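You operate a simulated robot arm through the tools that you are given. There is no shell and no other tool. Be economical: measure what you need, move in short steps, check, and stop when the job is done.

You are at the controls of a simulated robot arm. One attempt, no reset.

## Task
Pack both white-lidded trays in the carton and seal it with blue tape.
Fine: roll the tape flat and stand the roller back. Set down upright: roller with a blue grip. What is to be rubbed or washed off counts as gone when no trace of it is left.

The check looks at the end state, three seconds after you hand in, the way a careful person would. Anything else that was tipped, shoved, dropped, spilled or broken makes it a failure. Lids that push on must go on centred and level and be pressed home; caps that screw on are set level and turned clockwise until they are tight.

## Robot
A 7-joint arm with a two-finger parallel gripper, fixed in place. Base frame: the origin is at the foot of the arm, x ahead of it, y to its left, z up; the work surface is at about z = 860. Lengths are in mm, angles in degrees, forces in N, time in s.
With the tool pointing down near the work surface it reaches from about 220 to 740 mm from the base axis. Its first joint turns from -166.0 to 166.0 degrees. Payload 1.57 kg.
Tool frame: the origin (TCP) lies between the finger pads and is the grasp point; the fingertips stand 30 mm ahead of it; z points along the fingers, y is the line along which they close. The gripper opens to 110 mm. The fingers are 24 mm wide and 12 mm thick; the gripper's body (48 by 112 mm) begins 78 mm behind the TCP.
Orientation is that of the tool frame in the base frame, as a unit quaternion [x, y, z, w]. With the fingers straight down and closing along the base's y, the tool's x points along the base's -x, its y along +y and its z along -z.

## Interface
- The arm moves only by the tool play_rows. Its argument "targets" is a list of rows, each an object of numbers (a shift or turn left out is 0, a gripper value left out holds the last): "x", "y", "z": the shift along the tool's x, y, z in mm; "wx", "wy", "wz": the turn, a rotation vector about the tool's x, y, z in degrees. In form: [{"x": .., "y": .., "z": .., "wx": .., "wy": .., "wz": ..}, ...]. A call has 1 to 20 rows; each row shifts and turns the commanded pose from where the row before left it, along the tool's axes as they then stand. "fingers" is the opening in per cent of the stroke, from 0 (shut) to 100 (fully open), set as the call begins (left out, the last holds). Rows are played at 5 a second. More than 50 mm and 8.6 degrees between two rows, or a gripper value outside its range, and nothing of the call is played. Where a pose cannot be reached the arm comes as near as it can. A force on the tool above 40 N (or 10 N above the force at the start of the call, whichever is more), or a blocked arm, ends the call early, and 0.2 s more pass. The fingers move at their own pace (about 45 mm/s each) and stop on an object; they squeeze with about 25 N. The grip force told is the motor's: it shows also when the fingers shut on nothing. Time passes only in rows, and 0.2 s behind the last, so rows that do not move let the fingers close. It gives the time, the measured TCP pose, the force on the tool (base axes), the opening and the grip force at its end, in the units of the frame above (readings bear some noise), with the torque about the TCP (base axes, N m) and any sound that the robot's microphone picked up.
- Cameras (640 x 400 px; columns grow to the right, rows downward): "scene" is fixed at [404.4, -634.6, 1695.1]; the picture's right is [1.00, -0.02, 0.00], its down [-0.02, -0.91, -0.42] and it looks along [0.01, 0.42, -0.91] (base axes); focal length 242 px, centre (320, 200). "wrist" rides on the gripper at [70, 16, -141] in the tool frame; the picture's right is [-0.23, 0.97, 0.00], its down [-0.86, -0.20, -0.48] and it looks along [-0.47, -0.11, 0.88] (tool axes); focal length 222 px, centre (320, 200). There is no depth. A picture from a camera that has moved, and an enlarged one, comes with that camera's place and axes in the base frame and with its lens. The place of the scene camera against the robot may be out by one fixed shift of up to 25 mm in any direction.
- camera(camera): a new picture of that camera. The clock stands still meanwhile.
- raise_lower(by): slides the trunk up (or, below 0, down) by that many mm; the arm rides with it, the base frame stays. It gives what a move gives, with no picture.
- enlarge(camera, box): a new picture of the part [left, top, right, bottom] of that camera's present view, enlarged. The clock stands still meanwhile.
- sign_off(): hands the job in; it is judged then, once.

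Work in short steps. Places have to be worked out from the pictures, the camera data and where the tool is seen: move nearer, look again, correct. Check each grasp and each placing, and mend what went wrong. You have 120 turns and 84 pictures in all, those below and enlarged ones among them. Open the gripper and draw the arm clear of the work before you hand the job in, unless the task says otherwise; then end with one line.

The tools are called after "Request:" by a JSON object that holds its "method" and its "body". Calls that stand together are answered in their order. play_rows: Moves the arm, as the interface text tells. Its arguments: {"type":"object","properties":{"targets":{"type":"array"},"fingers":{"type":"number"}},"required":["targets"]} The other tools are called the same way: raise_lower (by) slides the trunk up or down; camera (camera) takes a picture; enlarge (camera, box) takes an enlarged picture of a part of a camera's view; sign_off () hands the job in.

At the start:

```text
clock: 0.0
eef_pos: [359.8, -192.7, 1271.5]
tcp_rot: [0.0, 1.0, 0.0, 0.0]
contact_force: [0.7, 0.1, 0.2]
ft_torque: [0.02, -0.01, 0.01]
opening: 110.0
finger_force: 0.0
trunk travel left (down, up): [-525.0, 65.0]
```

scene: 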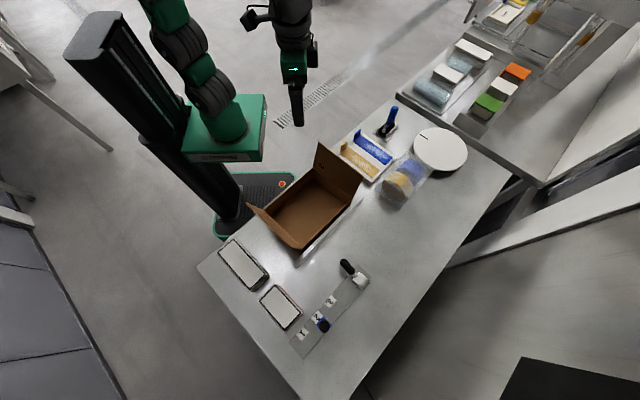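
wrist: 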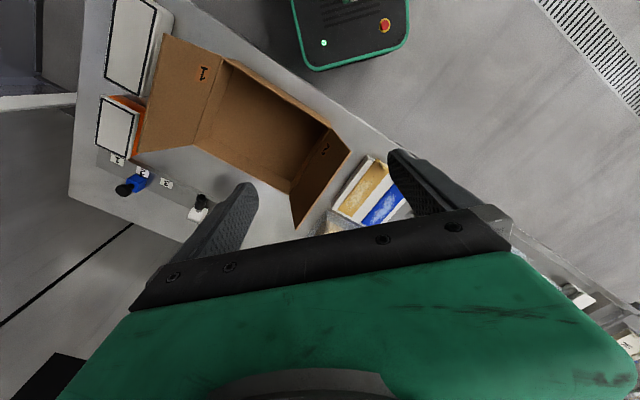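

I start with enlarged views of the scene to identify the objects.

Request:
{"method": "enlarge", "body": {"camera": "scene", "box": [200, 220, 400, 345]}}

Request:
{"method": "enlarge", "body": {"camera": "scene", "box": [300, 90, 500, 215]}}

Request:
{"method": "enlarge", "body": {"camera": "wrist", "box": [70, 0, 410, 230]}}

```text
3.20 times, centred on (300, 282) of scene
camera zoom: at [404.4, -634.6, 1695.1], right [1.0, -0.02, 0.0], down [-0.02, -0.91, -0.42], along [0.01, 0.42, -0.91], focal length 773 px, centre (384, -64)
```

zoom: 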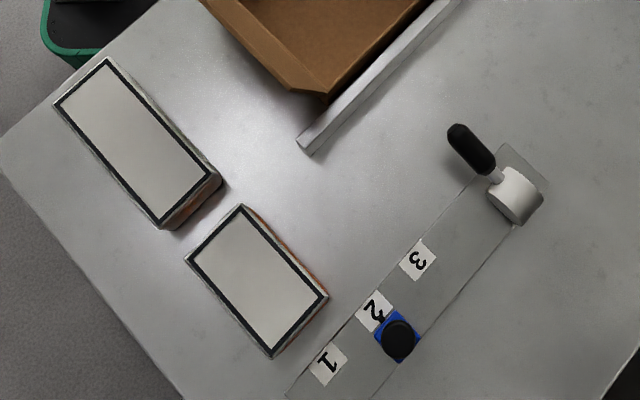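

```text
3.20 times, centred on (400, 152) of scene
camera zoom: at [404.4, -634.6, 1695.1], right [1.0, -0.02, 0.0], down [-0.02, -0.91, -0.42], along [0.01, 0.42, -0.91], focal length 773 px, centre (64, 352)
```

zoom: 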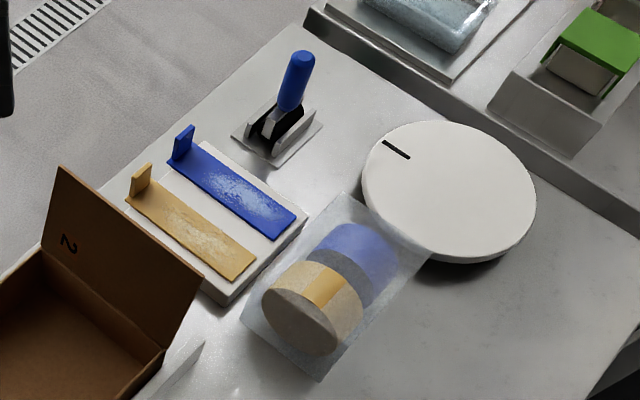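

```text
1.74 times, centred on (240, 115) of wrist
camera zoom: at [289.9, -176.6, 1412.8], right [0.23, 0.97, 0.0], down [0.86, -0.2, 0.48], along [0.47, -0.11, -0.88], focal length 386 px, centre (459, 348)
```

zoom: 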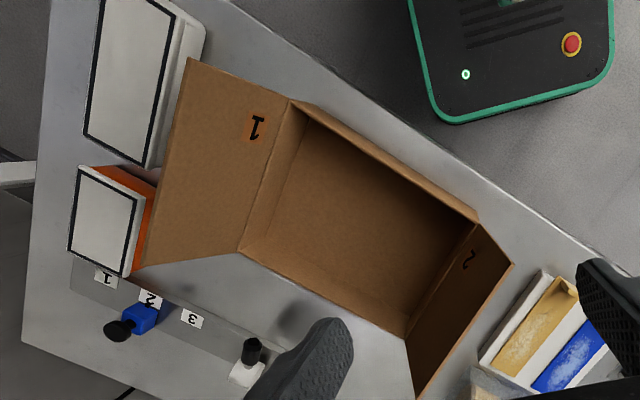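

Next I take enlarged views of the carton to work out its geometry and flaps.

Request:
{"method": "enlarge", "body": {"camera": "scene", "box": [235, 135, 375, 265]}}

Request:
{"method": "enlarge", "body": {"camera": "scene", "box": [330, 110, 440, 210]}}

Request:
{"method": "play_rows", "body": {"targets": [{"x": 40, "y": -20}, {"x": 40, "y": -20}, {"x": 40, "y": -20}, {"x": 40, "y": -20}, {"x": 0, "y": -20}, {"x": 0}]}}

Request:
{"method": "camera", "body": {"camera": "wrist"}}

```text
3.08 times, centred on (305, 200) of scene
camera zoom: at [404.4, -634.6, 1695.1], right [1.0, -0.02, 0.0], down [-0.02, -0.91, -0.42], along [0.01, 0.42, -0.91], focal length 744 px, centre (366, 200)
```

zoom: 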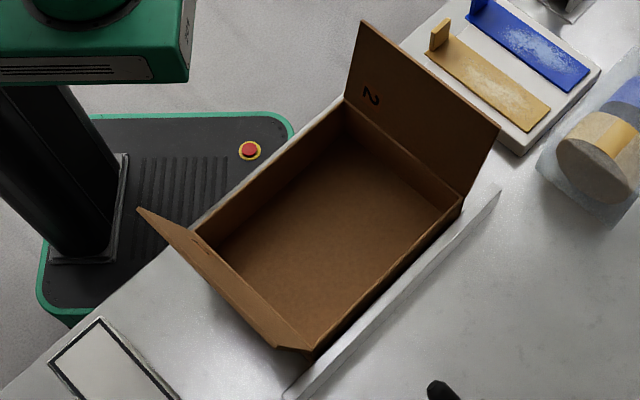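

```text
4.00 times, centred on (385, 160) of scene
camera zoom: at [404.4, -634.6, 1695.1], right [1.0, -0.02, 0.0], down [-0.02, -0.91, -0.42], along [0.01, 0.42, -0.91], focal length 967 px, centre (60, 360)
```

zoom: 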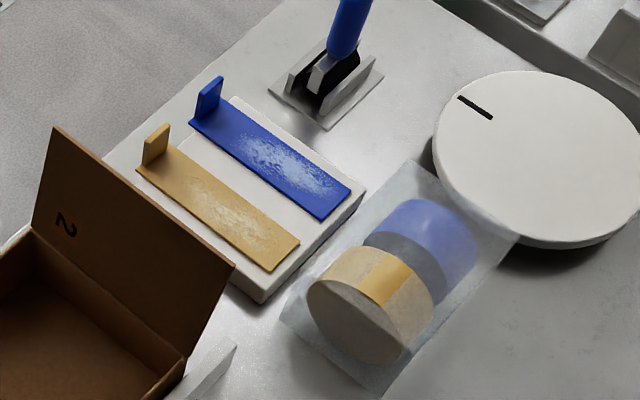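

```text
clock: 1.4
eef_pos: [200.2, -293.4, 1269.0]
tcp_rot: [0.001, 1.0, -0.001, 0.001]
contact_force: [0.5, 0.1, 0.8]
ft_torque: [0.02, 0.02, 0.0]
opening: 110.0
finger_force: 0.0
trunk travel left (down, up): [-525.0, 65.0]
```

```text
76 pictures are left
camera wrist: at [130.7, -277.8, 1411.1], right [0.23, 0.97, 0.0], down [0.86, -0.2, 0.48], along [0.47, -0.11, -0.88], focal length 222 px, centre (320, 200)
```

wrist: 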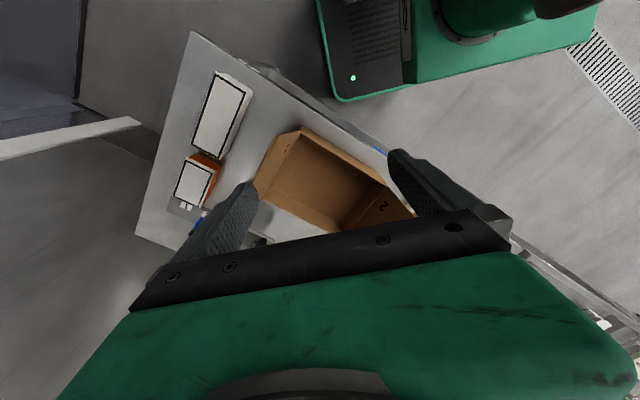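

Triangulating from the views: the carton is about 240×190 mm, centred near (366,-326), turned 45°, with wall tops at about z 920 and both flaps standing up to about z 1060. The large tray is near (150,-510) and the small one near (280,-640), both with their short axis along 45°. I turn the tool 45° and go above the large tray.

Request:
{"method": "play_rows", "body": {"targets": [{"wz": 7.5}, {"wz": 7.5}, {"wz": 7.5}, {"wz": 7.5}, {"wz": 7.5}, {"wz": 7.5}, {"x": -20, "y": -31, "z": 20}, {"x": -20, "y": -31, "z": 20}, {"x": -20, "y": -31, "z": 25}, {"x": -20, "y": -32, "z": 30}, {"x": -20, "y": -32, "z": 30}, {"x": -18, "y": -32, "z": 30}, {"x": 0}]}}

Request:
{"method": "camera", "body": {"camera": "wrist"}}

Request:
{"method": "camera", "body": {"camera": "scene"}}

```text
clock: 4.2
eef_pos: [150.0, -510.7, 1117.5]
tcp_rot: [0.383, 0.924, 0.0, 0.0]
contact_force: [-0.4, -0.3, 0.2]
ft_torque: [0.03, -0.02, 0.01]
opening: 110.1
finger_force: 0.1
trunk travel left (down, up): [-525.0, 65.0]
```

```text
75 pictures are left
camera wrist: at [112.2, -451.5, 1259.4], right [0.85, 0.53, 0.0], down [0.46, -0.75, 0.48], along [0.25, -0.41, -0.88], focal length 222 px, centre (320, 200)
```

wrist: 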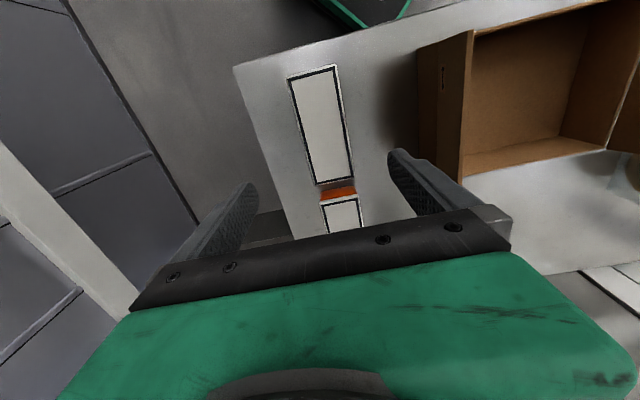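

```text
74 pictures are left
```

scene: 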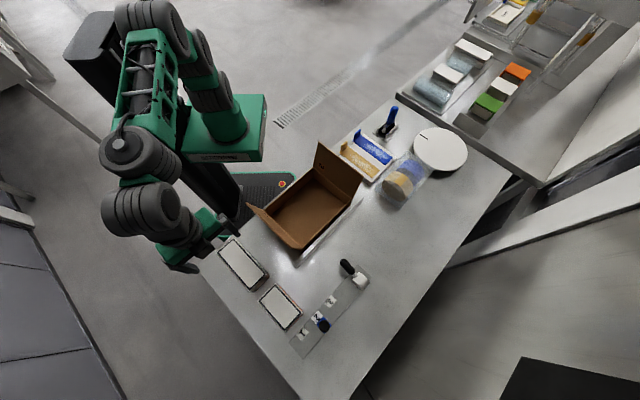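

The wrist picture puts the large lid's centre at about (157,-512). I correct to that and descend to z 965 for a look.

Request:
{"method": "play_rows", "body": {"targets": [{"x": -5, "y": 4, "z": 30}, {"z": 40}, {"z": 40}, {"z": 42}, {"x": 0}]}}

Request:
{"method": "camera", "body": {"camera": "wrist"}}

Request:
{"method": "enlarge", "body": {"camera": "scene", "box": [160, 210, 320, 340]}}

```text
clock: 5.4
eef_pos: [154.7, -510.7, 968.2]
tcp_rot: [0.383, 0.924, -0.001, 0.0]
contact_force: [-0.7, -1.4, -0.7]
ft_torque: [0.02, 0.02, -0.02]
opening: 110.1
finger_force: 0.1
trunk travel left (down, up): [-525.0, 65.0]
```

```text
73 pictures are left
camera wrist: at [117.1, -451.7, 1109.9], right [0.85, 0.53, 0.0], down [0.46, -0.75, 0.48], along [0.25, -0.41, -0.88], focal length 222 px, centre (320, 200)
```

wrist: 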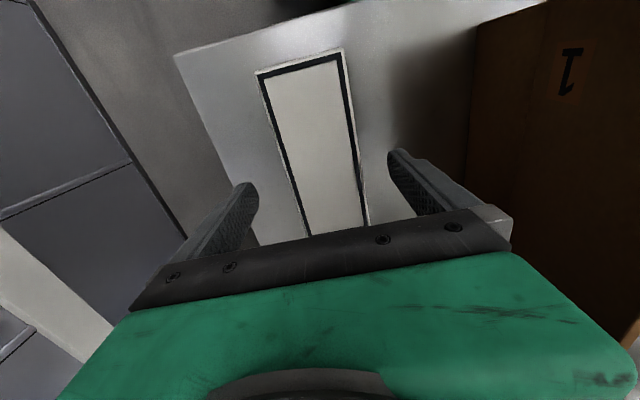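

```text
3.08 times, centred on (240, 275) of scene
camera zoom: at [404.4, -634.6, 1695.1], right [1.0, -0.02, 0.0], down [-0.02, -0.91, -0.42], along [0.01, 0.42, -0.91], focal length 744 px, centre (566, -31)
```

zoom: 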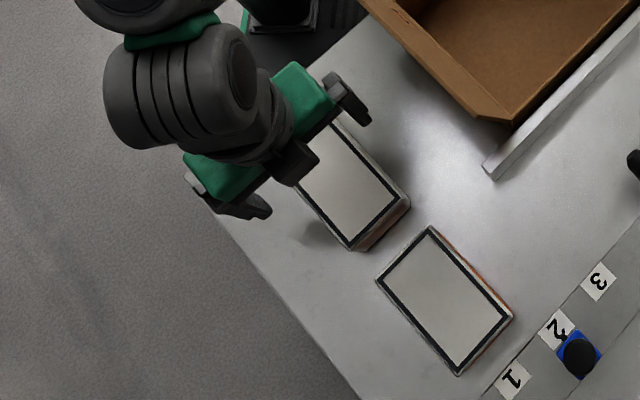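

The fingers are centred on the tray and the lid is at about z 908. I descend to TCP z 895 and close.

Request:
{"method": "play_rows", "body": {"targets": [{"z": 35}, {"z": 25}, {"z": 13}, {"x": 0}]}}

Request:
{"method": "play_rows", "body": {"fingers": 0, "targets": [{"x": 0}, {"x": 0}, {"x": 0}, {"x": 0}, {"x": 0}]}}

Request:
{"method": "camera", "body": {"camera": "wrist"}}

```text
clock: 6.4
eef_pos: [154.0, -511.2, 892.4]
tcp_rot: [0.383, 0.924, 0.0, -0.001]
contact_force: [-0.7, 0.3, 0.3]
ft_torque: [-0.01, 0.03, -0.01]
opening: 109.7
finger_force: 0.0
trunk travel left (down, up): [-525.0, 65.0]
```

```text
clock: 7.6
eef_pos: [155.4, -510.4, 892.8]
tcp_rot: [0.383, 0.924, 0.0, 0.001]
contact_force: [-0.4, -0.1, 0.7]
ft_torque: [0.12, -0.02, 0.04]
opening: 71.7
finger_force: 24.4
trunk travel left (down, up): [-525.0, 65.0]
```

```text
71 pictures are left
camera wrist: at [117.3, -450.9, 1034.5], right [0.85, 0.53, 0.0], down [0.46, -0.75, 0.48], along [0.25, -0.41, -0.88], focal length 222 px, centre (320, 200)
```

wrist: 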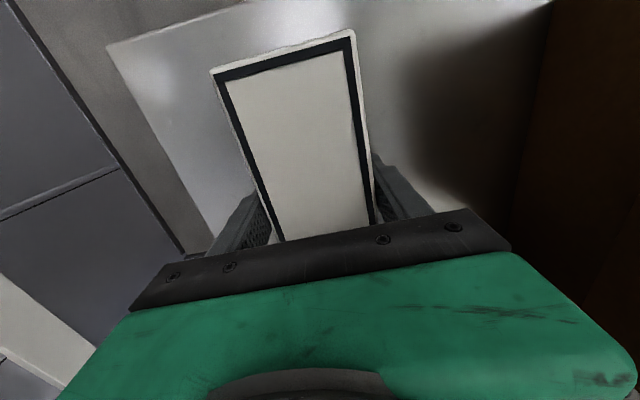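

The grip holds at 71.7 mm and 24 N. I lift it, then carry it over flap 1 to above the carton's far half.

Request:
{"method": "play_rows", "body": {"targets": [{"z": -20}, {"z": -40}, {"z": -45}, {"z": -45}, {"z": -45}, {"z": -45}, {"z": -45}, {"x": 0}]}}

Request:
{"method": "play_rows", "body": {"targets": [{"y": 35}, {"y": 42, "x": -3}, {"y": 42, "x": -3}, {"y": 42, "x": -3}, {"y": 42, "x": -3}, {"y": 42, "x": -3}, {"y": 42, "x": -3}, {"y": 42}, {"x": 0}, {"x": 0}]}}

Request:
{"method": "camera", "body": {"camera": "wrist"}}

Request:
{"method": "camera", "body": {"camera": "scene"}}

```text
clock: 9.4
eef_pos: [158.7, -507.8, 1180.3]
tcp_rot: [0.383, 0.924, 0.0, 0.0]
contact_force: [0.4, -1.3, -2.2]
ft_torque: [-0.02, 0.01, 0.01]
opening: 71.5
finger_force: 25.0
trunk travel left (down, up): [-525.0, 65.0]
```

```text
clock: 11.6
eef_pos: [401.7, -290.8, 1178.9]
tcp_rot: [0.383, 0.924, 0.0, 0.0]
contact_force: [-0.9, -0.7, -2.6]
ft_torque: [-0.01, -0.01, 0.01]
opening: 72.1
finger_force: 25.4
trunk travel left (down, up): [-525.0, 65.0]
```

```text
70 pictures are left
camera wrist: at [364.3, -230.9, 1321.4], right [0.85, 0.53, 0.0], down [0.46, -0.75, 0.48], along [0.25, -0.41, -0.88], focal length 222 px, centre (320, 200)
```

wrist: 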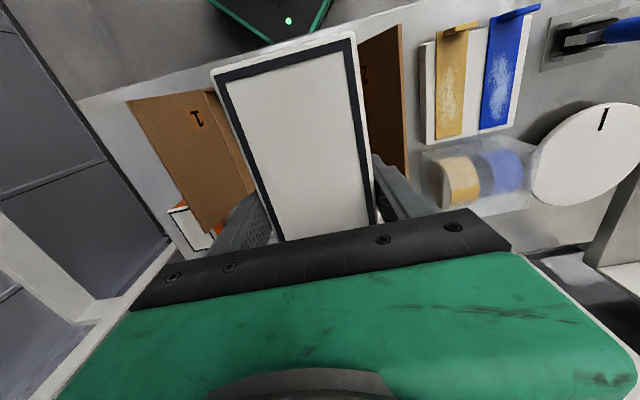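

```text
69 pictures are left
```

scene: 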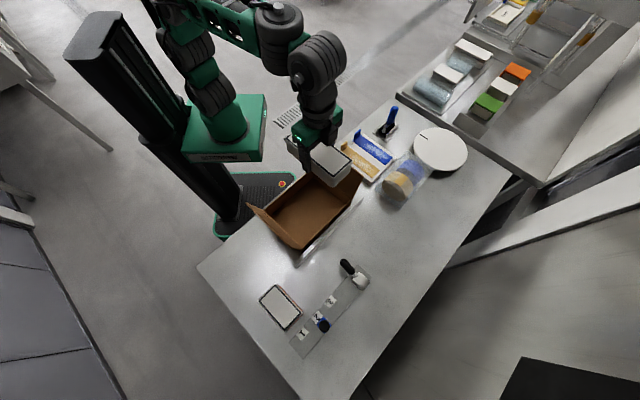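

The tray is lined up with the carton: its v-centre is 490 and the carton's is about 489–490. I descend to just above the wall tops and check clearance.

Request:
{"method": "play_rows", "body": {"targets": [{"z": 40}, {"z": 45}, {"z": 45}, {"z": 40}, {"z": 20}, {"x": 0}]}}

Request:
{"method": "enlarge", "body": {"camera": "scene", "box": [235, 135, 375, 265]}}

Request:
{"method": "camera", "body": {"camera": "wrist"}}

```text
clock: 13.0
eef_pos: [401.8, -288.8, 985.5]
tcp_rot: [0.382, 0.924, -0.001, 0.0]
contact_force: [-0.1, -0.3, -3.0]
ft_torque: [0.0, 0.01, 0.01]
opening: 71.8
finger_force: 25.3
trunk travel left (down, up): [-525.0, 65.0]
```

```text
3.08 times, centred on (305, 200) of scene
camera zoom: at [404.4, -634.6, 1695.1], right [1.0, -0.02, 0.0], down [-0.02, -0.91, -0.42], along [0.01, 0.42, -0.91], focal length 744 px, centre (366, 200)
```

zoom: 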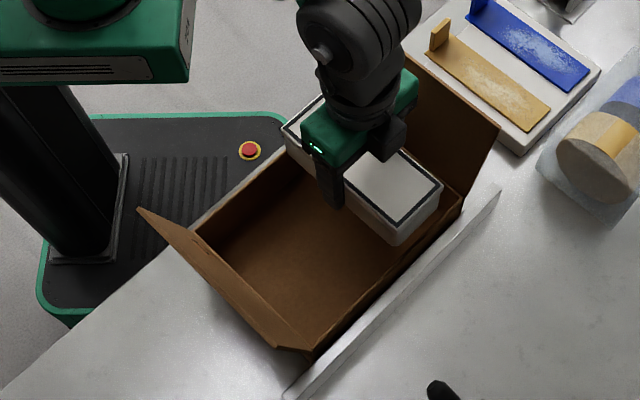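

```text
67 pictures are left
camera wrist: at [363.8, -228.9, 1127.6], right [0.85, 0.53, 0.0], down [0.46, -0.75, 0.48], along [0.25, -0.41, -0.88], focal length 222 px, centre (320, 200)
```

wrist: 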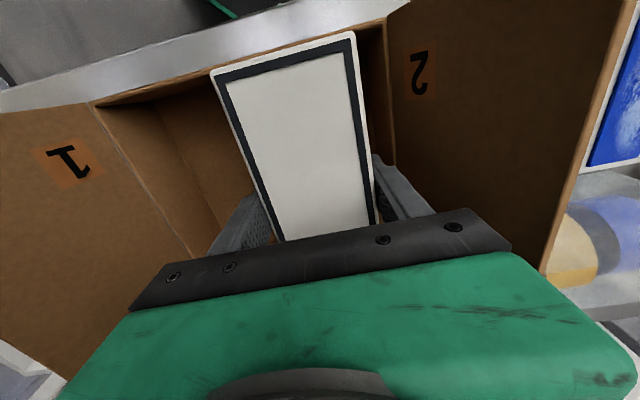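

Clearance is about 8 mm at the far wall and about 4 mm at the near wall, so I shift 2 mm toward the far wall and lower it to the carton floor.

Request:
{"method": "play_rows", "body": {"targets": [{"x": 2, "z": 15}, {"z": 25}, {"z": 25}, {"z": 15}, {"z": 4}, {"x": 0}]}}

Request:
{"method": "play_rows", "body": {"targets": [{"z": 2}, {"z": 2}, {"z": 1}, {"x": 0}]}}

Request:
{"method": "enlarge", "body": {"camera": "scene", "box": [235, 135, 375, 265]}}

```text
clock: 14.4
eef_pos: [400.0, -287.9, 901.5]
tcp_rot: [0.383, 0.924, 0.0, 0.0]
contact_force: [-0.3, 0.0, -2.6]
ft_torque: [-0.03, 0.01, 0.01]
opening: 72.2
finger_force: 24.6
trunk travel left (down, up): [-525.0, 65.0]
```

```text
clock: 15.4
eef_pos: [399.4, -287.4, 898.1]
tcp_rot: [0.382, 0.924, 0.0, 0.002]
contact_force: [0.3, 0.1, 12.7]
ft_torque: [0.56, 0.48, 0.08]
opening: 71.7
finger_force: 24.8
trunk travel left (down, up): [-525.0, 65.0]
```

```text
3.08 times, centred on (305, 200) of scene
camera zoom: at [404.4, -634.6, 1695.1], right [1.0, -0.02, 0.0], down [-0.02, -0.91, -0.42], along [0.01, 0.42, -0.91], focal length 744 px, centre (366, 200)
```

zoom: 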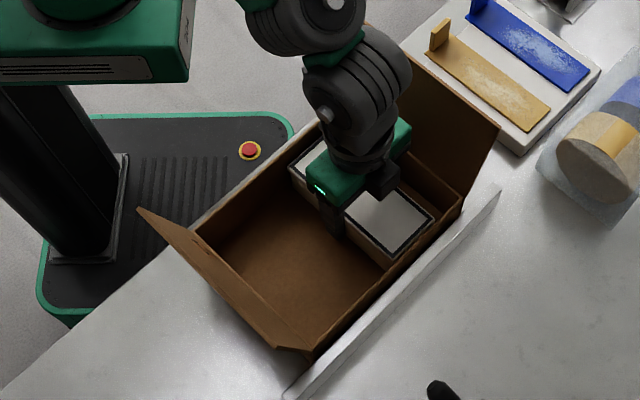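

It rests on the floor at 13 N. I open modestly and lift clear.

Request:
{"method": "play_rows", "body": {"fingers": 80, "targets": [{"x": 0}, {"x": 0}, {"x": 0}, {"z": -10}, {"z": -30}, {"z": -45}, {"z": -45}, {"z": -45}, {"z": -45}, {"z": -45}, {"x": 0}]}}

Request:
{"method": "camera", "body": {"camera": "wrist"}}

Request:
{"method": "enlarge", "body": {"camera": "scene", "box": [235, 135, 375, 265]}}

```text
clock: 17.8
eef_pos: [397.8, -288.7, 1165.9]
tcp_rot: [0.383, 0.924, -0.001, 0.0]
contact_force: [-0.5, -0.2, 0.3]
ft_torque: [0.0, 0.03, 0.01]
opening: 88.1
finger_force: 0.1
trunk travel left (down, up): [-525.0, 65.0]
```

```text
65 pictures are left
camera wrist: at [359.8, -228.7, 1307.9], right [0.85, 0.53, 0.0], down [0.46, -0.75, 0.48], along [0.25, -0.41, -0.88], focal length 222 px, centre (320, 200)
```

wrist: 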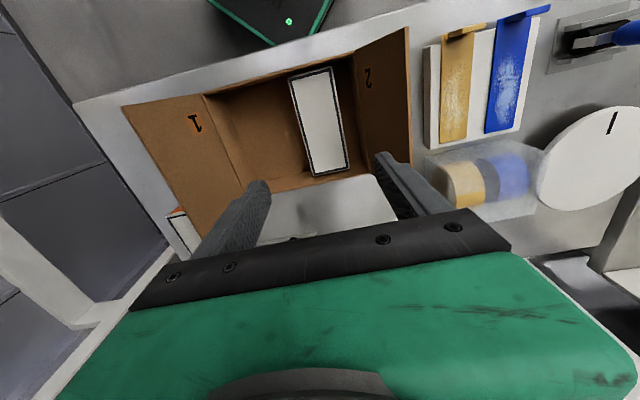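

```text
3.08 times, centred on (305, 200) of scene
camera zoom: at [404.4, -634.6, 1695.1], right [1.0, -0.02, 0.0], down [-0.02, -0.91, -0.42], along [0.01, 0.42, -0.91], focal length 744 px, centre (366, 200)
```

zoom: 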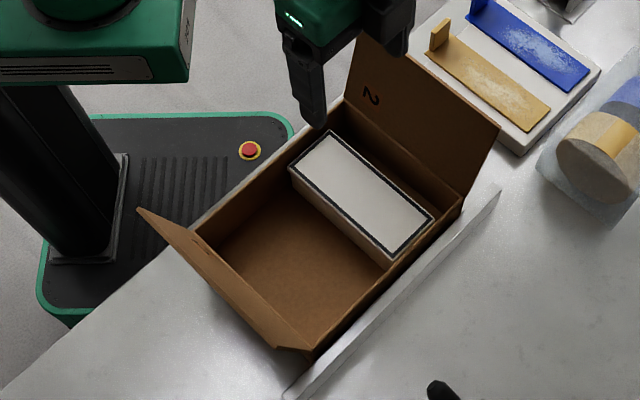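

The large tray sits well. Next I move over the small tray.

Request:
{"method": "play_rows", "body": {"fingers": 100, "targets": [{"x": -18, "y": -36}, {"x": -18, "y": -36}, {"x": -18, "y": -36}, {"x": -18, "y": -36}, {"x": -18, "y": -36}, {"x": -18, "y": -36}, {"x": -18, "y": -36}, {"x": -18, "y": -36}, {"x": -18, "y": -36}, {"z": 30}, {"z": 30}, {"x": 0}]}}

Request:
{"method": "camera", "body": {"camera": "wrist"}}

```text
clock: 20.4
eef_pos: [279.2, -587.8, 1087.7]
tcp_rot: [0.382, 0.924, 0.0, 0.0]
contact_force: [-0.6, -0.6, 0.4]
ft_torque: [-0.04, -0.01, 0.02]
opening: 110.1
finger_force: 0.1
out of reach, approached as far as the arm can: row 8, 9
trunk travel left (down, up): [-525.0, 65.0]
```

```text
63 pictures are left
camera wrist: at [241.3, -527.6, 1229.4], right [0.85, 0.53, 0.0], down [0.46, -0.75, 0.48], along [0.25, -0.41, -0.88], focal length 222 px, centre (320, 200)
```

wrist: 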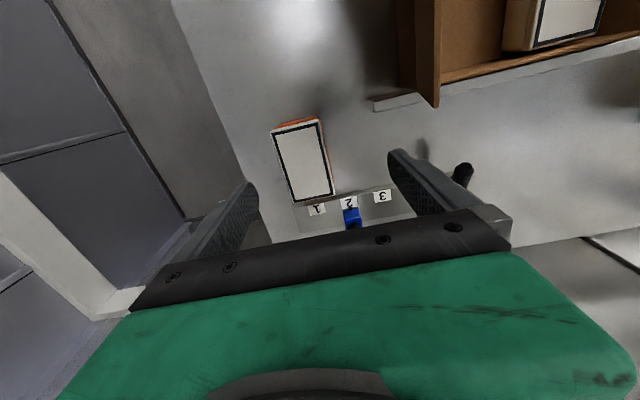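

Small lid centre is at about (281,-638). I lower and move there in steps, then look again.

Request:
{"method": "play_rows", "body": {"targets": [{"z": 40, "x": -10, "y": -8}, {"z": 40, "x": -12, "y": -12}, {"z": 30, "x": -15, "y": -14}, {"x": 0}]}}

Request:
{"method": "camera", "body": {"camera": "wrist"}}

```text
clock: 21.4
eef_pos: [282.4, -637.2, 977.9]
tcp_rot: [0.383, 0.924, 0.001, 0.0]
contact_force: [0.2, 0.2, 0.4]
ft_torque: [0.02, 0.03, 0.02]
opening: 110.0
finger_force: 0.1
trunk travel left (down, up): [-525.0, 65.0]
```

```text
62 pictures are left
camera wrist: at [245.4, -577.1, 1120.9], right [0.85, 0.53, 0.0], down [0.46, -0.75, 0.48], along [0.25, -0.41, -0.88], focal length 222 px, centre (320, 200)
```

wrist: 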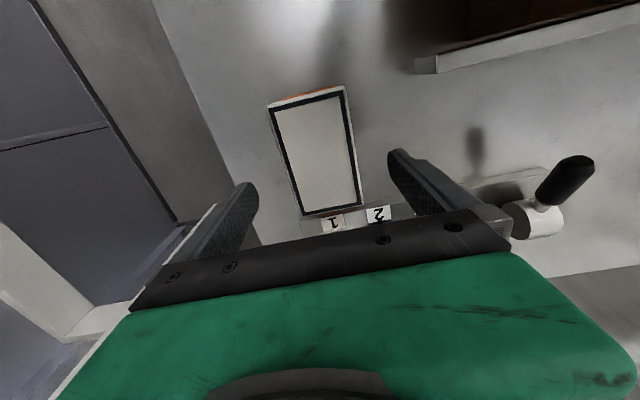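

Aligned within about 1 mm. I descend to TCP z ≈893 and grip.

Request:
{"method": "play_rows", "body": {"targets": [{"z": 35}, {"z": 30}, {"z": 19}, {"x": 0}]}}

Request:
{"method": "play_rows", "body": {"fingers": 0, "targets": [{"x": 0}, {"x": 0}, {"x": 0}, {"x": 0}, {"x": 0}]}}

Request:
{"method": "camera", "body": {"camera": "wrist"}}

```text
clock: 22.4
eef_pos: [281.4, -637.3, 893.5]
tcp_rot: [0.383, 0.924, 0.0, 0.0]
contact_force: [-0.5, -0.5, 0.4]
ft_torque: [-0.01, 0.01, -0.02]
opening: 109.9
finger_force: 0.1
trunk travel left (down, up): [-525.0, 65.0]
```

```text
clock: 23.6
eef_pos: [283.3, -635.8, 895.0]
tcp_rot: [0.383, 0.924, 0.0, 0.0]
contact_force: [-0.8, 0.0, -0.4]
ft_torque: [0.06, -0.02, 0.0]
opening: 72.0
finger_force: 25.3
trunk travel left (down, up): [-525.0, 65.0]
```

```text
61 pictures are left
camera wrist: at [244.1, -576.4, 1036.5], right [0.85, 0.53, 0.0], down [0.46, -0.75, 0.48], along [0.25, -0.41, -0.88], focal length 222 px, centre (320, 200)
```

wrist: 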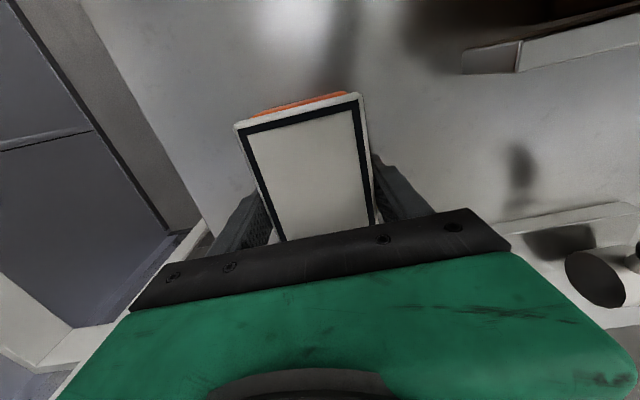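

Gripped at 72 mm. I lift and carry it over flap 1 to the near half.

Request:
{"method": "play_rows", "body": {"targets": [{"z": -20}, {"z": -35}, {"z": -35}, {"z": -38, "x": 25, "y": 12}, {"z": -38, "x": 25, "y": 12}, {"z": -38, "x": 25, "y": 12}, {"z": -38, "x": 25, "y": 12}, {"z": -38, "x": 25, "y": 12}, {"x": 0}]}}

Request:
{"method": "play_rows", "body": {"targets": [{"x": 9, "y": 34}, {"x": 9, "y": 34}, {"x": 9, "y": 34}, {"x": 9, "y": 34}, {"y": 32}, {"x": 0}, {"x": 0}]}}

```text
clock: 25.6
eef_pos: [240.7, -505.1, 1175.8]
tcp_rot: [0.383, 0.924, 0.0, -0.001]
contact_force: [-0.6, 0.0, -2.4]
ft_torque: [-0.01, -0.01, 0.04]
opening: 71.9
finger_force: 25.4
trunk travel left (down, up): [-525.0, 65.0]
```

```text
clock: 27.2
eef_pos: [332.7, -361.6, 1176.0]
tcp_rot: [0.382, 0.924, 0.0, 0.0]
contact_force: [-0.4, -1.2, -1.0]
ft_torque: [-0.02, -0.01, -0.01]
opening: 71.9
finger_force: 24.6
trunk travel left (down, up): [-525.0, 65.0]
```

It is in place above the carton's near half. I lower to just above the walls and check.

Request:
{"method": "play_rows", "body": {"targets": [{"z": 40}, {"z": 45}, {"z": 45}, {"z": 40}, {"z": 20}, {"x": 0}]}}

Request:
{"method": "enlarge", "body": {"camera": "scene", "box": [235, 135, 375, 265]}}

Request:
{"method": "camera", "body": {"camera": "wrist"}}

```text
clock: 28.6
eef_pos: [332.1, -361.2, 987.0]
tcp_rot: [0.383, 0.924, 0.0, 0.0]
contact_force: [-0.3, -1.0, -1.7]
ft_torque: [0.03, -0.02, -0.02]
opening: 71.9
finger_force: 25.3
trunk travel left (down, up): [-525.0, 65.0]
```

```text
3.08 times, centred on (305, 200) of scene
camera zoom: at [404.4, -634.6, 1695.1], right [1.0, -0.02, 0.0], down [-0.02, -0.91, -0.42], along [0.01, 0.42, -0.91], focal length 744 px, centre (366, 200)
```

zoom: 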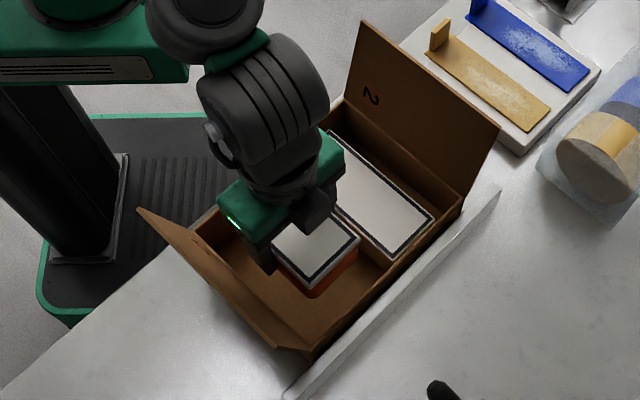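

```text
59 pictures are left
camera wrist: at [294.3, -300.7, 1128.6], right [0.85, 0.53, 0.0], down [0.46, -0.75, 0.48], along [0.25, -0.41, -0.88], focal length 222 px, centre (320, 200)
```

wrist: 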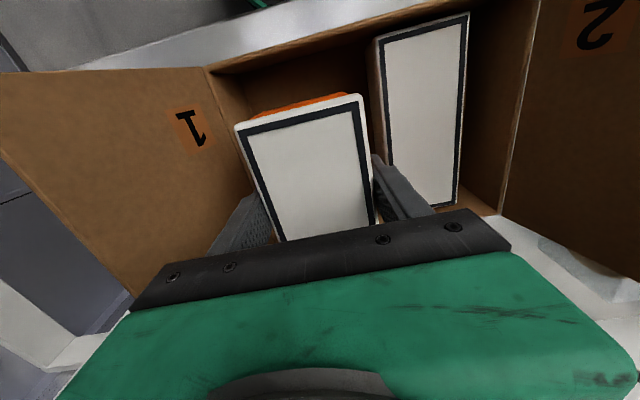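

There is room for the inner finger. I lower the small tray to the floor with a 2 mm shift away from the large one.

Request:
{"method": "play_rows", "body": {"targets": [{"y": -2, "z": 15}, {"z": 25}, {"z": 25}, {"z": 17}, {"x": 0}]}}

Request:
{"method": "play_rows", "body": {"targets": [{"z": 2}, {"z": 2}, {"z": 1}, {"x": 0}]}}

```text
clock: 29.8
eef_pos: [331.0, -364.3, 904.0]
tcp_rot: [0.382, 0.924, 0.0, -0.001]
contact_force: [-0.5, 0.5, -1.9]
ft_torque: [0.02, -0.03, -0.03]
opening: 71.9
finger_force: 25.1
trunk travel left (down, up): [-525.0, 65.0]
```

```text
clock: 30.8
eef_pos: [330.4, -365.3, 900.3]
tcp_rot: [0.382, 0.924, 0.0, 0.001]
contact_force: [1.3, -2.2, 2.2]
ft_torque: [0.2, 0.09, 0.03]
opening: 72.0
finger_force: 24.7
trunk travel left (down, up): [-525.0, 65.0]
```

It is just touching the floor. I lower 1 mm more, release and lift.

Request:
{"method": "play_rows", "body": {"targets": [{"z": 1}, {"x": 0}]}}

Request:
{"method": "play_rows", "body": {"fingers": 78, "targets": [{"x": 0}, {"x": 0}, {"x": 0}, {"z": -10}, {"z": -30}, {"z": -45}, {"z": -45}, {"z": -45}, {"z": -45}, {"z": -45}, {"x": 0}]}}

Request:
{"method": "camera", "body": {"camera": "wrist"}}

Request:
{"method": "enlarge", "body": {"camera": "scene", "box": [235, 135, 375, 265]}}

```text
clock: 31.4
eef_pos: [330.7, -364.2, 900.0]
tcp_rot: [0.383, 0.924, -0.001, 0.002]
contact_force: [-1.5, 2.7, 19.2]
ft_torque: [0.41, 0.14, 0.02]
opening: 71.7
finger_force: 24.6
trunk travel left (down, up): [-525.0, 65.0]
```

```text
clock: 33.8
eef_pos: [328.5, -365.0, 1162.5]
tcp_rot: [0.383, 0.924, 0.001, 0.0]
contact_force: [-0.4, 0.1, -0.2]
ft_torque: [0.0, -0.01, 0.02]
opening: 85.9
finger_force: 0.1
trunk travel left (down, up): [-525.0, 65.0]
```

```text
58 pictures are left
camera wrist: at [290.3, -305.5, 1304.3], right [0.85, 0.53, 0.0], down [0.46, -0.75, 0.48], along [0.25, -0.41, -0.88], focal length 222 px, centre (320, 200)
```

wrist: 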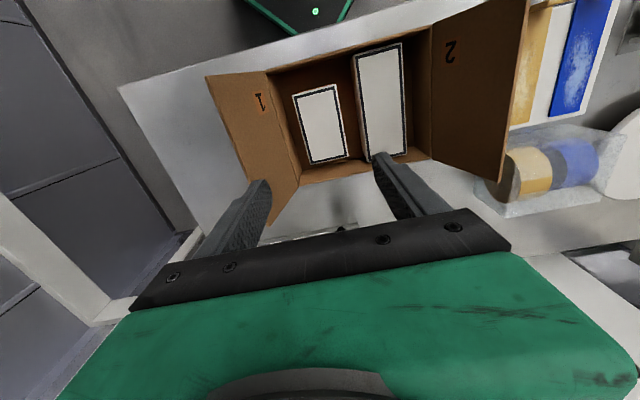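

```text
3.08 times, centred on (305, 200) of scene
camera zoom: at [404.4, -634.6, 1695.1], right [1.0, -0.02, 0.0], down [-0.02, -0.91, -0.42], along [0.01, 0.42, -0.91], focal length 744 px, centre (366, 200)
```

zoom: 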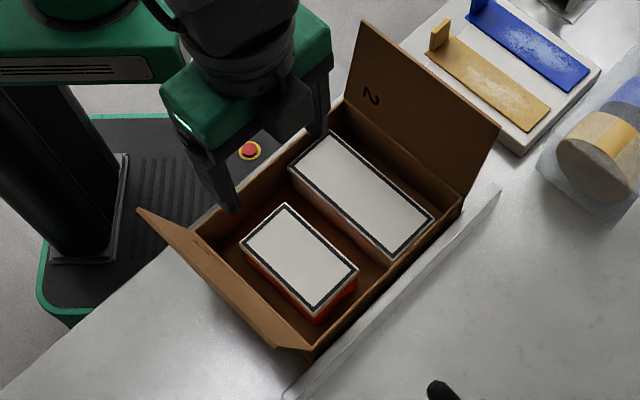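

Both trays are in. To fold flap 1, I move outside it with the fingers shut and lower to mid-flap height.

Request:
{"method": "play_rows", "body": {"fingers": 0, "targets": [{"y": -34}, {"y": -34}, {"y": -34}, {"y": -30}, {"z": 30}, {"z": 30}, {"z": 30}, {"z": 30}, {"x": 0}]}}

Request:
{"method": "enlarge", "body": {"camera": "scene", "box": [200, 110, 400, 270]}}

Request:
{"method": "camera", "body": {"camera": "wrist"}}

```text
clock: 35.8
eef_pos: [237.1, -458.6, 1042.4]
tcp_rot: [0.383, 0.924, 0.0, 0.0]
contact_force: [-0.8, -0.4, 0.3]
ft_torque: [0.0, 0.04, -0.01]
opening: 0.0
finger_force: 21.0
trunk travel left (down, up): [-525.0, 65.0]
```

```text
2.50 times, centred on (300, 190) of scene
camera zoom: at [404.4, -634.6, 1695.1], right [1.0, -0.02, 0.0], down [-0.02, -0.91, -0.42], along [0.01, 0.42, -0.91], focal length 604 px, centre (370, 225)
```

zoom: 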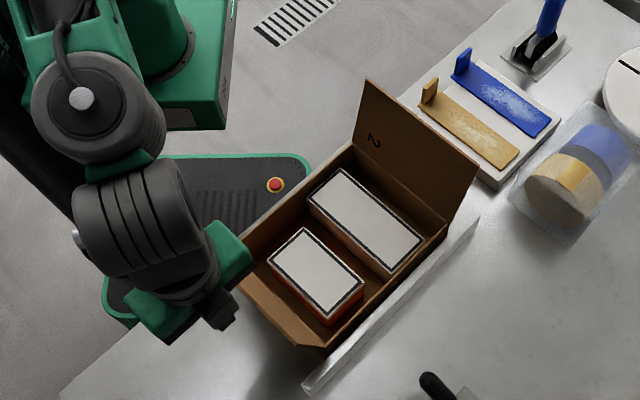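

```text
55 pictures are left
camera wrist: at [199.2, -398.0, 1184.3], right [0.85, 0.53, 0.0], down [0.46, -0.75, 0.48], along [0.25, -0.41, -0.88], focal length 222 px, centre (320, 200)
```

wrist: 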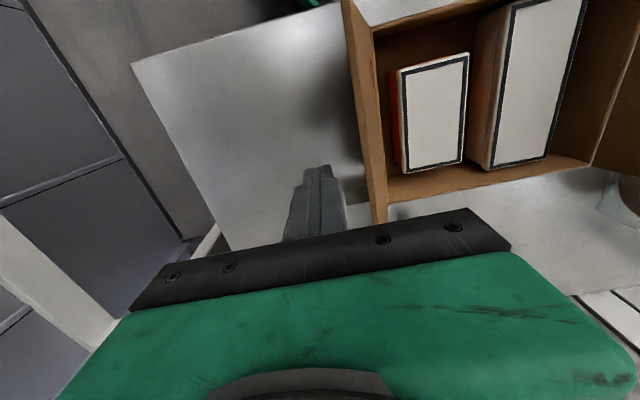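

The fingers are outside flap 1 and unobstructed. I push its top inward to vertical.

Request:
{"method": "play_rows", "body": {"targets": [{"y": 12}, {"y": 12}, {"y": 12}, {"y": 12}, {"y": 6}, {"x": 0}]}}

Request:
{"method": "play_rows", "body": {"targets": [{"y": 17.2, "z": 1.7}, {"y": 16.5, "z": 4.9}, {"y": 15.3, "z": 7.9}, {"y": 13.5, "z": 10.8}, {"x": 0}]}}

Request:
{"method": "enlarge", "body": {"camera": "scene", "box": [200, 110, 400, 270]}}

```text
clock: 37.2
eef_pos: [274.0, -418.7, 1041.4]
tcp_rot: [0.382, 0.924, 0.0, -0.002]
contact_force: [1.1, 0.4, 0.3]
ft_torque: [0.03, -0.01, -0.01]
opening: 0.0
finger_force: 21.2
trunk travel left (down, up): [-525.0, 65.0]
```

```text
clock: 38.4
eef_pos: [318.5, -375.3, 1018.0]
tcp_rot: [0.382, 0.924, 0.0, 0.0]
contact_force: [-0.4, -0.6, -0.4]
ft_torque: [0.02, -0.01, 0.01]
opening: 0.0
finger_force: 21.2
trunk travel left (down, up): [-525.0, 65.0]
```

```text
2.50 times, centred on (300, 190) of scene
camera zoom: at [404.4, -634.6, 1695.1], right [1.0, -0.02, 0.0], down [-0.02, -0.91, -0.42], along [0.01, 0.42, -0.91], focal length 604 px, centre (370, 225)
```

zoom: 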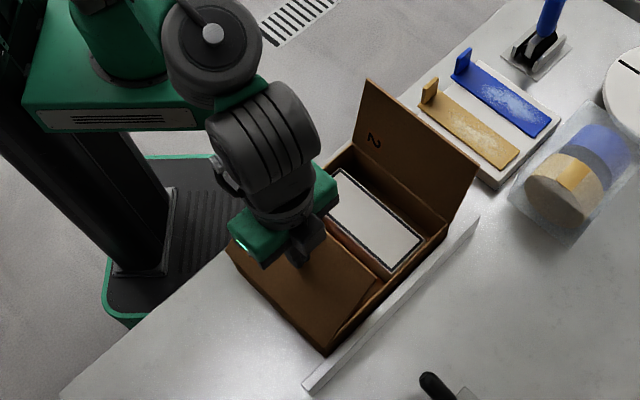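

Flap 1 appears to have swung most of the way. I continue the arc down to bring it flat.

Request:
{"method": "play_rows", "body": {"targets": [{"y": 11.2, "z": 13.1}, {"y": 8.5, "z": 15}, {"y": 5.5, "z": 16.4}, {"y": 2, "z": 12}, {"x": 0}]}}

Request:
{"method": "enlarge", "body": {"camera": "scene", "box": [200, 110, 400, 270]}}

Request:
{"method": "camera", "body": {"camera": "wrist"}}

```text
clock: 39.5
eef_pos: [338.3, -357.4, 969.6]
tcp_rot: [0.383, 0.924, -0.005, 0.008]
contact_force: [-6.8, 5.2, 22.9]
ft_torque: [0.34, 0.41, -0.04]
opening: 0.0
finger_force: 21.3
trunk travel left (down, up): [-525.0, 65.0]
stopped in row 5: the force on the tool passed its limit at 44 N (the readings are from after the stop); the commanded pose is now the measured one
```

```text
2.50 times, centred on (300, 190) of scene
camera zoom: at [404.4, -634.6, 1695.1], right [1.0, -0.02, 0.0], down [-0.02, -0.91, -0.42], along [0.01, 0.42, -0.91], focal length 604 px, centre (370, 225)
```

zoom: 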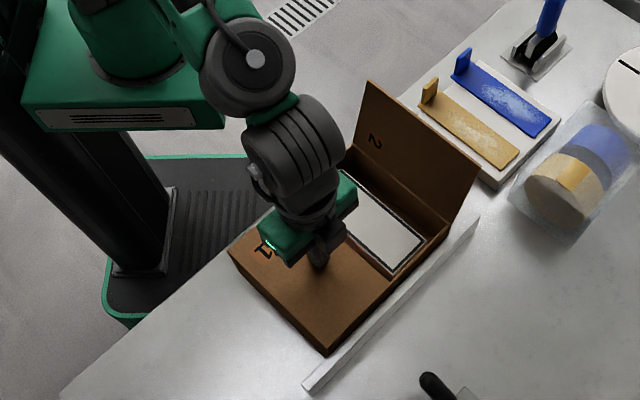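

```text
52 pictures are left
camera wrist: at [299.5, -294.8, 1110.6], right [0.85, 0.53, 0.0], down [0.46, -0.74, 0.49], along [0.26, -0.42, -0.87], focal length 222 px, centre (320, 200)
```

wrist: 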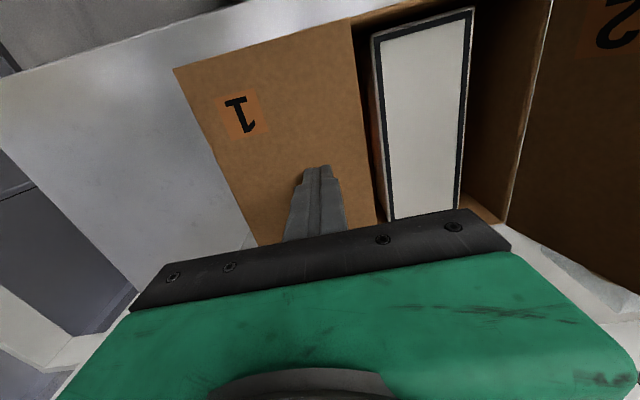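

Flap 1 lies flat with its top at z ≈ 938 and its free edge right at the mid-seam (u≈28). I lift and go over to the outside of flap 2.

Request:
{"method": "play_rows", "body": {"targets": [{"z": -20}, {"z": -40}, {"z": -45}, {"z": -45}, {"z": -40}, {"x": 0}]}}

Request:
{"method": "play_rows", "body": {"targets": [{"y": 40}, {"y": 40}, {"y": 40}, {"y": 40}, {"y": 40}, {"y": 18}, {"x": 0}]}}

Request:
{"method": "camera", "body": {"camera": "wrist"}}

Request:
{"method": "camera", "body": {"camera": "scene"}}

```text
clock: 40.9
eef_pos: [340.2, -354.3, 1156.7]
tcp_rot: [0.384, 0.923, -0.003, 0.004]
contact_force: [0.2, 0.4, -0.2]
ft_torque: [-0.02, -0.01, -0.02]
opening: 0.1
finger_force: 21.1
trunk travel left (down, up): [-525.0, 65.0]
```

```text
clock: 42.5
eef_pos: [491.6, -198.9, 1155.4]
tcp_rot: [0.383, 0.924, -0.003, 0.005]
contact_force: [-0.4, -0.3, -0.6]
ft_torque: [0.0, 0.0, 0.01]
opening: 0.1
finger_force: 21.4
trunk travel left (down, up): [-525.0, 65.0]
```

```text
51 pictures are left
camera wrist: at [453.1, -136.8, 1295.5], right [0.85, 0.53, 0.0], down [0.46, -0.74, 0.49], along [0.26, -0.42, -0.87], focal length 222 px, centre (320, 200)
```

wrist: 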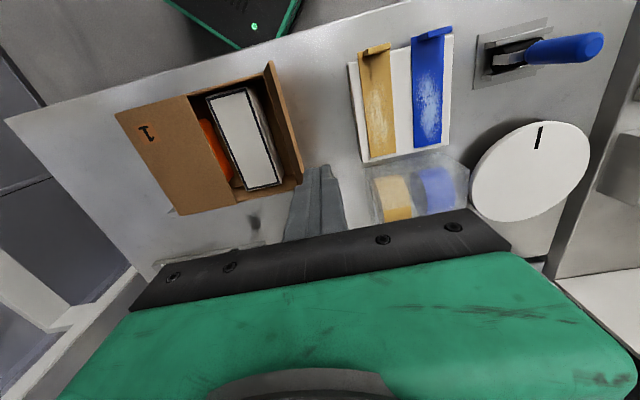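

```text
50 pictures are left
```

scene: 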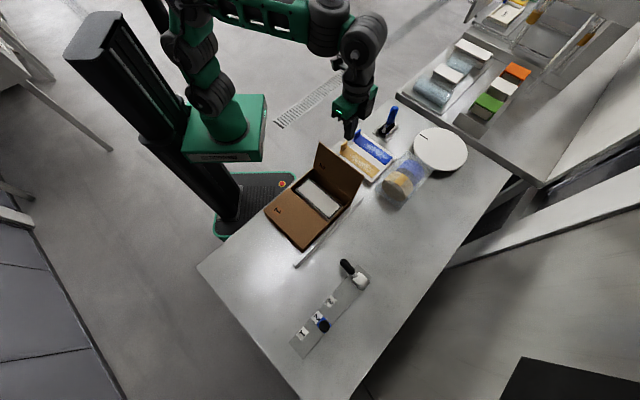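

Flap 1 stays shut. Flap 2's top edge is at u_rel≈150 and the fingers are at 179. I lower outside it and push it over on the mirrored arc.

Request:
{"method": "play_rows", "body": {"targets": [{"y": 8, "z": 20}, {"z": 30}, {"z": 30}, {"z": 28}, {"x": 0}]}}

Request:
{"method": "play_rows", "body": {"targets": [{"y": -12}, {"y": -12}, {"y": -12}, {"y": -12}, {"y": -6}, {"y": -15.3, "z": 1.5}, {"y": -14.7, "z": 4.4}, {"y": -13.6, "z": 7}, {"y": -12, "z": 9.6}, {"y": -10, "z": 11.6}, {"y": -7.6, "z": 13.3}, {"y": -4.9, "z": 12}, {"x": 0}]}}

Request:
{"method": "enlarge", "body": {"camera": "scene", "box": [200, 110, 400, 270]}}

```text
clock: 43.7
eef_pos: [497.7, -197.7, 1045.2]
tcp_rot: [0.384, 0.923, -0.002, 0.005]
contact_force: [0.1, -0.3, 0.1]
ft_torque: [0.02, 0.02, 0.01]
opening: 0.1
finger_force: 21.5
trunk travel left (down, up): [-525.0, 65.0]
```

```text
clock: 46.5
eef_pos: [405.2, -291.2, 988.4]
tcp_rot: [0.384, 0.924, -0.003, 0.005]
contact_force: [-0.6, 0.2, 0.6]
ft_torque: [0.0, 0.02, -0.01]
opening: 0.0
finger_force: 22.0
trunk travel left (down, up): [-525.0, 65.0]
```

```text
2.50 times, centred on (300, 190) of scene
camera zoom: at [404.4, -634.6, 1695.1], right [1.0, -0.02, 0.0], down [-0.02, -0.91, -0.42], along [0.01, 0.42, -0.91], focal length 604 px, centre (370, 225)
```

zoom: 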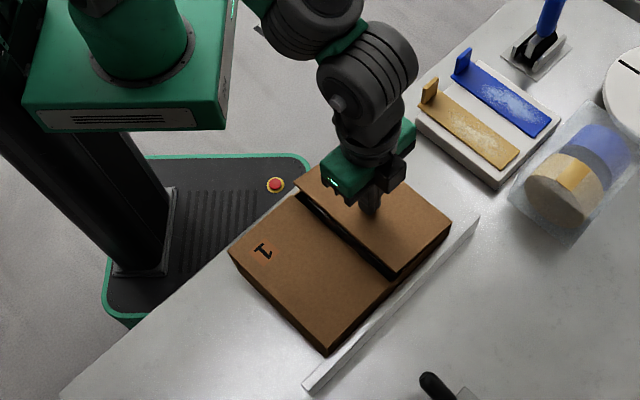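

Flap 2 is nearly down, so I press it flat gently.

Request:
{"method": "play_rows", "body": {"targets": [{"y": -3, "z": 8}, {"y": -1, "z": 6}, {"z": 3}, {"z": 2}, {"x": 0}]}}

Request:
{"method": "enlarge", "body": {"camera": "scene", "box": [200, 110, 400, 270]}}

```text
clock: 47.7
eef_pos: [403.2, -293.9, 970.8]
tcp_rot: [0.384, 0.923, -0.004, 0.007]
contact_force: [-2.8, -1.2, 15.2]
ft_torque: [0.11, 0.19, 0.03]
opening: 0.0
finger_force: 21.0
trunk travel left (down, up): [-525.0, 65.0]
```

```text
2.50 times, centred on (300, 190) of scene
camera zoom: at [404.4, -634.6, 1695.1], right [1.0, -0.02, 0.0], down [-0.02, -0.91, -0.42], along [0.01, 0.42, -0.91], focal length 604 px, centre (370, 225)
```

zoom: 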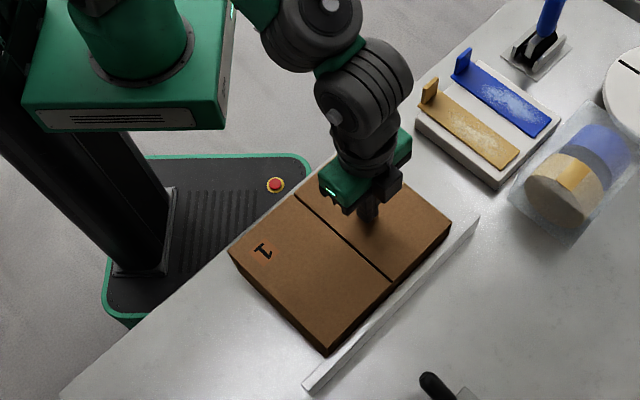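

Both flaps are flat and the seam runs along v at the middle. I lift off, correct the slight 0.65° tilt, and go look at the tape strips.

Request:
{"method": "play_rows", "body": {"targets": [{"z": -20}, {"z": -40}, {"z": -45, "wy": 0.65}, {"z": -35}, {"x": 10, "y": 40}, {"x": 10, "y": 40}, {"x": 10, "y": 40}, {"x": 10, "y": 40}, {"x": 10, "y": 40}, {"x": 15, "y": 40}, {"x": 0, "y": 26}, {"x": 0}]}}

Request:
{"method": "camera", "body": {"camera": "wrist"}}

Request:
{"method": "enlarge", "body": {"camera": "scene", "box": [330, 100, 440, 200]}}

Request:
{"method": "enlarge", "body": {"camera": "scene", "box": [235, 135, 375, 265]}}

```text
clock: 50.3
eef_pos: [546.1, -56.2, 1108.4]
tcp_rot: [0.384, 0.923, -0.001, 0.0]
contact_force: [0.4, -0.6, -0.2]
ft_torque: [0.06, -0.04, -0.02]
opening: 0.1
finger_force: 21.1
trunk travel left (down, up): [-525.0, 65.0]
```

```text
47 pictures are left
camera wrist: at [508.8, 3.1, 1250.3], right [0.85, 0.53, 0.0], down [0.46, -0.75, 0.48], along [0.25, -0.41, -0.88], focal length 222 px, centre (320, 200)
```

wrist: 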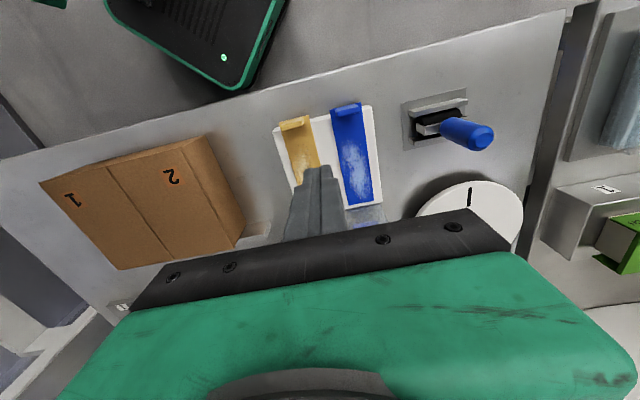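

```text
4.00 times, centred on (385, 150) of scene
camera zoom: at [404.4, -634.6, 1695.1], right [1.0, -0.02, 0.0], down [-0.02, -0.91, -0.42], along [0.01, 0.42, -0.91], focal length 967 px, centre (60, 400)
```

zoom: 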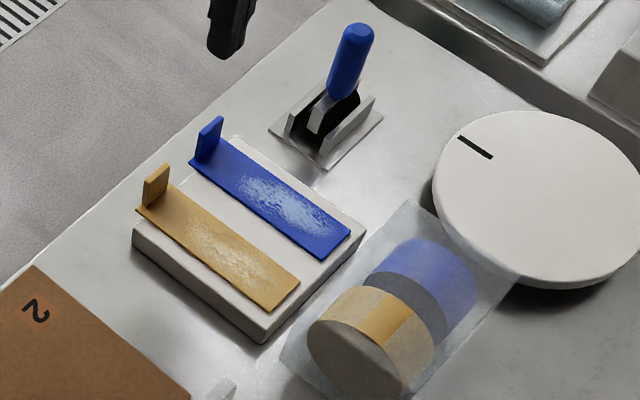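

```text
3.08 times, centred on (305, 200) of scene
camera zoom: at [404.4, -634.6, 1695.1], right [1.0, -0.02, 0.0], down [-0.02, -0.91, -0.42], along [0.01, 0.42, -0.91], focal length 744 px, centre (366, 200)
```

zoom: 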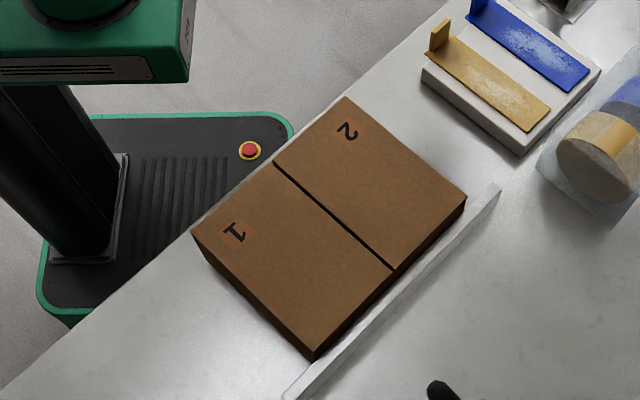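

The carton is closed cleanly. The tab stands at the robot-side end of the blue strip, spanning u and thin along v. I enlarge for measurement.

Request:
{"method": "enlarge", "body": {"camera": "wrist", "box": [250, 80, 510, 240]}}

Request:
{"method": "enlarge", "body": {"camera": "wrist", "box": [20, 90, 280, 290]}}

```text
2.46 times, centred on (380, 160) of wrist
camera zoom: at [508.8, 3.1, 1250.3], right [0.85, 0.53, 0.0], down [0.46, -0.75, 0.48], along [0.25, -0.41, -0.88], focal length 547 px, centre (172, 298)
```

zoom: 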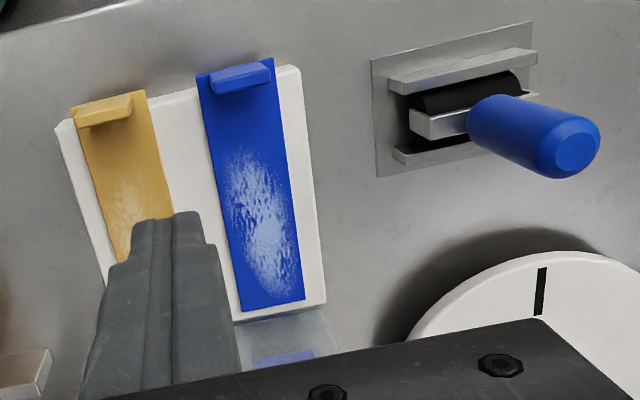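

```text
2.00 times, centred on (150, 190) of wrist
camera zoom: at [508.8, 3.1, 1250.3], right [0.85, 0.53, 0.0], down [0.46, -0.75, 0.48], along [0.25, -0.41, -0.88], focal length 444 px, centre (660, 220)
```

zoom: 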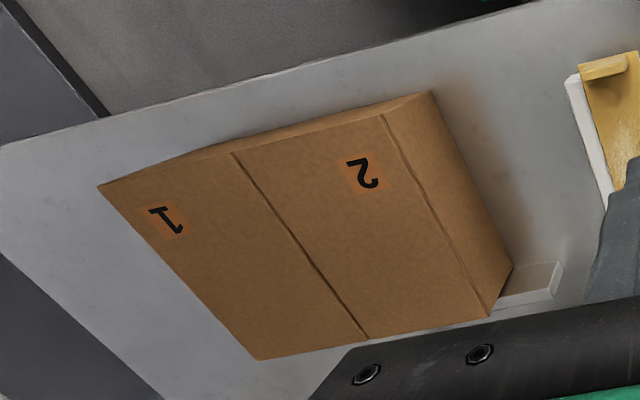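

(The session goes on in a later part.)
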